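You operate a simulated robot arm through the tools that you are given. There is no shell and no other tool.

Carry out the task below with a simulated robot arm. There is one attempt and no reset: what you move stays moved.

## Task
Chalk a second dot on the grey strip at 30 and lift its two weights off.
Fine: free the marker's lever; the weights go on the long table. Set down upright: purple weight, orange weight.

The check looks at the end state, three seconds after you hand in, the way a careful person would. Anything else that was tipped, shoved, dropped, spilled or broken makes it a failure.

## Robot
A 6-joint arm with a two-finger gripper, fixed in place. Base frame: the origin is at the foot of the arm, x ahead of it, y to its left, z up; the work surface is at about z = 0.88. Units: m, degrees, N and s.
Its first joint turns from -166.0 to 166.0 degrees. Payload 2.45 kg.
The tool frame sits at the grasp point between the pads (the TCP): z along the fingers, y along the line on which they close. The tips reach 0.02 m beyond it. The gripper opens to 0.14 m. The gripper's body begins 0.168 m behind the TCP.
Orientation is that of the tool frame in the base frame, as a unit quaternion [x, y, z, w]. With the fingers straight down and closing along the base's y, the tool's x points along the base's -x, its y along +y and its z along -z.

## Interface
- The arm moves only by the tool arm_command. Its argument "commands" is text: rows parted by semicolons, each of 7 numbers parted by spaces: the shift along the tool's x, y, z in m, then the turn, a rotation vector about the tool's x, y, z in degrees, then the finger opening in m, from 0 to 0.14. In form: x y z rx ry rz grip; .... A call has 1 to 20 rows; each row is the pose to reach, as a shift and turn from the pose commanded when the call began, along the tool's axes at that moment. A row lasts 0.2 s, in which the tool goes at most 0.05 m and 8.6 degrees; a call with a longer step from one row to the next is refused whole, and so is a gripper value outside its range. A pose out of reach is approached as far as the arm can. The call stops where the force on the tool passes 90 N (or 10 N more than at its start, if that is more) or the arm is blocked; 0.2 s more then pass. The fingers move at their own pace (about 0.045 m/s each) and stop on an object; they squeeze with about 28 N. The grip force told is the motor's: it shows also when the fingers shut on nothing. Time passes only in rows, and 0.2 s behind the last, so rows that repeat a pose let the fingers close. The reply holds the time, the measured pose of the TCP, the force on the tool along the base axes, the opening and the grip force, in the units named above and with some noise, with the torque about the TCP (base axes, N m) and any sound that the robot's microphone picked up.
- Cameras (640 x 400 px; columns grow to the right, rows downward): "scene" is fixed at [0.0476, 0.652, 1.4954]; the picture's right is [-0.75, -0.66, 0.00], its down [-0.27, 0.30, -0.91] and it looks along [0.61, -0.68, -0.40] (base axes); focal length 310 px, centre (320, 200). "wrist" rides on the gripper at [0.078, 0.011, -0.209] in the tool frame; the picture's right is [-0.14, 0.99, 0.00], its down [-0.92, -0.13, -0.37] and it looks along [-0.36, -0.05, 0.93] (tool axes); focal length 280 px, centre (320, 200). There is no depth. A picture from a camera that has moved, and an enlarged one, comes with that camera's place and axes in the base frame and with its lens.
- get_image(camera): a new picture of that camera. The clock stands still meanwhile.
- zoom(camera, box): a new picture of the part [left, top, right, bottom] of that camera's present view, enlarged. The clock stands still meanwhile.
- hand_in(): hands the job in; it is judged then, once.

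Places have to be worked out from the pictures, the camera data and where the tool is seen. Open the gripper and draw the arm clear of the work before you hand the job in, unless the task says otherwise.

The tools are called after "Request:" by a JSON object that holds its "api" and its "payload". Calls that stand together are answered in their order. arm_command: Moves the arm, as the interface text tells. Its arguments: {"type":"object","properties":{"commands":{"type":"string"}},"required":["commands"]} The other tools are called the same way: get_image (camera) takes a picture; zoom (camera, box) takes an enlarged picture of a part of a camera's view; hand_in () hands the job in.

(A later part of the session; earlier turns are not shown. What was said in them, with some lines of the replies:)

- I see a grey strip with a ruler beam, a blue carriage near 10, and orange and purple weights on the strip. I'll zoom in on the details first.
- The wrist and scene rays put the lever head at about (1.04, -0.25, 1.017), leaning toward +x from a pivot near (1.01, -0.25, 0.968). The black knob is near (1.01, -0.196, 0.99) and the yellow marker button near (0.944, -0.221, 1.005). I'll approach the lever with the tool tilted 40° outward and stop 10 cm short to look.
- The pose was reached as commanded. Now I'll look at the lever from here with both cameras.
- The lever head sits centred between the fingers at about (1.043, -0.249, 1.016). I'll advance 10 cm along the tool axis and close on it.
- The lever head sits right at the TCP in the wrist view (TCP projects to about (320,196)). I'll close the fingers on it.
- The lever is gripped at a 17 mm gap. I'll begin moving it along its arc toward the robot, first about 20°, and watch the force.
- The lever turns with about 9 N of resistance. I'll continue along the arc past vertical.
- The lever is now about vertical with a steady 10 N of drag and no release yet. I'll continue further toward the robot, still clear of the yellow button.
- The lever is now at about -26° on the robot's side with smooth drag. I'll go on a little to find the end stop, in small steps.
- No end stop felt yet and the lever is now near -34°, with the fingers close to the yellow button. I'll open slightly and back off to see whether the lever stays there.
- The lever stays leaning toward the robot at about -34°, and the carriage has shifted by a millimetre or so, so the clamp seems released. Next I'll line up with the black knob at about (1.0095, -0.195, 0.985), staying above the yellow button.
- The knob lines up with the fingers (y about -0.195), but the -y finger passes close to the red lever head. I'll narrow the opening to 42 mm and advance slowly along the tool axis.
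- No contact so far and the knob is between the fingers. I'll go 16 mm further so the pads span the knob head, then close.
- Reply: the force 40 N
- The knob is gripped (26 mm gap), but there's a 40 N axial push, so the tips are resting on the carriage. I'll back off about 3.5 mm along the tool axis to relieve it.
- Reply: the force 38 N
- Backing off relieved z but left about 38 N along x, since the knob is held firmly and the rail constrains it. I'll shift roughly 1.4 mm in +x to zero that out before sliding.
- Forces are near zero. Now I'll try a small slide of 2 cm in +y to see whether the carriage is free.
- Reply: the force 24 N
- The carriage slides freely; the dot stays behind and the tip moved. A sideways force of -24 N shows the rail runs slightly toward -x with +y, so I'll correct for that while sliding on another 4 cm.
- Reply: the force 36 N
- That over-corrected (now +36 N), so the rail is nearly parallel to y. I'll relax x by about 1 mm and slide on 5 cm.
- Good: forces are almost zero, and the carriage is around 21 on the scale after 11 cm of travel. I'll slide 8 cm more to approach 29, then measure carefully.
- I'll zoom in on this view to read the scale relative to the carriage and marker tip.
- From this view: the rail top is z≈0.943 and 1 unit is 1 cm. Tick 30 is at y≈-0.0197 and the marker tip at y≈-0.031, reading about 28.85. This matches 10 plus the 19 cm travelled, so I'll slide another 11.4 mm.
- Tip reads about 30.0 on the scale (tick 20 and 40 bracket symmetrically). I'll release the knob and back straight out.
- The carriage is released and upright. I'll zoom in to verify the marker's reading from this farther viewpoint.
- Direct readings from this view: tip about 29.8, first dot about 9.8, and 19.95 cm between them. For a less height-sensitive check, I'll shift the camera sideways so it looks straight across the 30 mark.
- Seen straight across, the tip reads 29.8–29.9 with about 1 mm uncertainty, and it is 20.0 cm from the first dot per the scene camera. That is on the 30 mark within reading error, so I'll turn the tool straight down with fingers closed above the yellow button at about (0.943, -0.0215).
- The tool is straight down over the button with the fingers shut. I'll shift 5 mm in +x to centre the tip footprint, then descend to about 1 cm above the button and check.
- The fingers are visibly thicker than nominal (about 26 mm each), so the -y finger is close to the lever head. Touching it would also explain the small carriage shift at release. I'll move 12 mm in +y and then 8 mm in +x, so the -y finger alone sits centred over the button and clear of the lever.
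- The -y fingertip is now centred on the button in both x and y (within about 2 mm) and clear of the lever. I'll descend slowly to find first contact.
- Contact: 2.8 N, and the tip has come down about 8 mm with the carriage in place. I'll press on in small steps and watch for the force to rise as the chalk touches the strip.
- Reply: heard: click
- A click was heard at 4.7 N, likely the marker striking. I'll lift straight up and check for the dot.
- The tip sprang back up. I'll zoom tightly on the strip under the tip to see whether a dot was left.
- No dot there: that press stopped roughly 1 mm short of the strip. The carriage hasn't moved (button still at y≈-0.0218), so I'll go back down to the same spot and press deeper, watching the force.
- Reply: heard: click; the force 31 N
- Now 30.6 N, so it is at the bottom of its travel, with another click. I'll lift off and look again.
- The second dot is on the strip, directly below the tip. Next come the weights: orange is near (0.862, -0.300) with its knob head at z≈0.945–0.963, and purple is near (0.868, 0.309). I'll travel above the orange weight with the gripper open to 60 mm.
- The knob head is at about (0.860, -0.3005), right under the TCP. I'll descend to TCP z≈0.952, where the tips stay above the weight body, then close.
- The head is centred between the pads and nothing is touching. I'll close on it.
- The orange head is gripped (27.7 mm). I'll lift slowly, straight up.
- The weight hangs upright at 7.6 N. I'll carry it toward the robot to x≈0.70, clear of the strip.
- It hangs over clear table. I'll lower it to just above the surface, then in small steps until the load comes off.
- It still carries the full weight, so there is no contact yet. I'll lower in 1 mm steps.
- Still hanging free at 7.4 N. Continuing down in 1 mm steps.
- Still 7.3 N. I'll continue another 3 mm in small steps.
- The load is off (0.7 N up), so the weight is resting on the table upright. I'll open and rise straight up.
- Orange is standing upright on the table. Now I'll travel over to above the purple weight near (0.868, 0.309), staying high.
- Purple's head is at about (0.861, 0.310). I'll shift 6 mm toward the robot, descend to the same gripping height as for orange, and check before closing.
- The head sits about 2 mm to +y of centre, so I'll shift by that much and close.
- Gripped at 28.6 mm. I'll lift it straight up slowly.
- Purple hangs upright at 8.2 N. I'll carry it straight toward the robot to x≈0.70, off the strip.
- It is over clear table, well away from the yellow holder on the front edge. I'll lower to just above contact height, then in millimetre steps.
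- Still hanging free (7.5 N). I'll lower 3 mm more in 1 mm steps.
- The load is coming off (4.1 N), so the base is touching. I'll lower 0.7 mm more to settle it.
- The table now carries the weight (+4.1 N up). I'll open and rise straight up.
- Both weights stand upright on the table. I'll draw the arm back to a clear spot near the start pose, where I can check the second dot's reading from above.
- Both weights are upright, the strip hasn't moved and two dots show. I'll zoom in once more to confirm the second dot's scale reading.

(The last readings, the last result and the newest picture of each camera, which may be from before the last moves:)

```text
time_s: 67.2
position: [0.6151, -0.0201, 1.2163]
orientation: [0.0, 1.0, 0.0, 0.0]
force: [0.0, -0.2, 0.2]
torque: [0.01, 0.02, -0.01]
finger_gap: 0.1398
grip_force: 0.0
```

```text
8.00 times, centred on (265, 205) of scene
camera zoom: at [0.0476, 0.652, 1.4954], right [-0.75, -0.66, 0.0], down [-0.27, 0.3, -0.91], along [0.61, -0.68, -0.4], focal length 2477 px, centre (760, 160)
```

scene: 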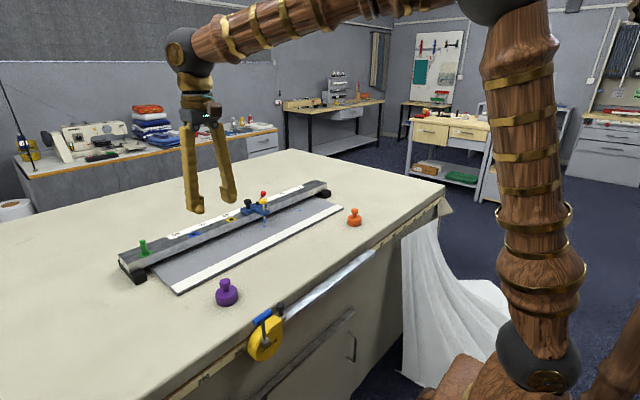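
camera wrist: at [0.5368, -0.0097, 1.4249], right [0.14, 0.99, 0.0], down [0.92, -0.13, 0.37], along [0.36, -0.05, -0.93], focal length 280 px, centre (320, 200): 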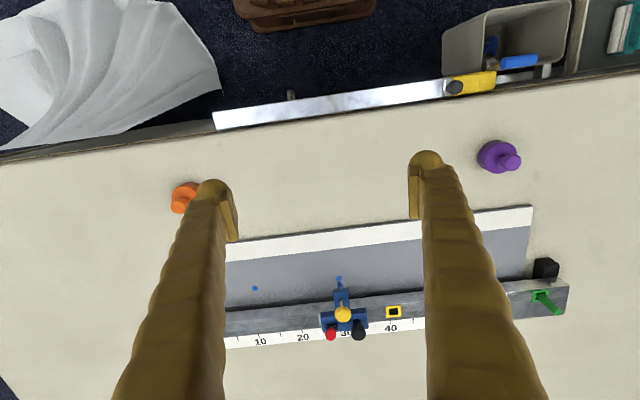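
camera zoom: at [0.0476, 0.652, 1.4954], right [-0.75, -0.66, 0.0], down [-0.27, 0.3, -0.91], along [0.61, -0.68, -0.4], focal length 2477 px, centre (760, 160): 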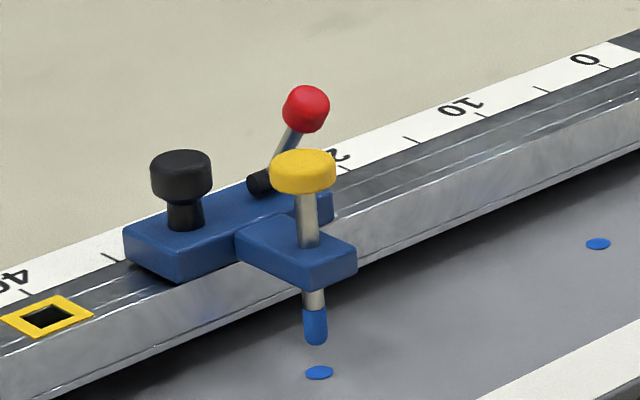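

The second dot reads 29.8–30.0 and sits 19.9–20.0 cm from the first, so it is on the 30 mark within reading error. Both weights are upright on the table, the peg and rail are untouched, and the arm is clear with the gripper open, so I'm handing in.

Request:
{"api": "hand_in", "payload": {}}

```text
The job is handed in.
```

I chalked a second dot on the grey strip at 30 and set both weights upright on the long table. The job is handed in, but no result has come back yet.

- **Dot:** it reads about 29.8–30.0 on the scale, roughly 20 cm from the first dot. The first press stopped just short of the strip and left no mark. The second, deeper press left one clean dot.
- **Lever:** it is now leaning toward the robot, and the marker slides freely. I left it that way.
- **Weights:** orange and purple are on the clear part of the table between the strip and the front edge.
- **Everything else:** the green peg, rail and strip look unchanged in the final pictures. The marker was left at 30. The gripper is open and the arm is drawn back.
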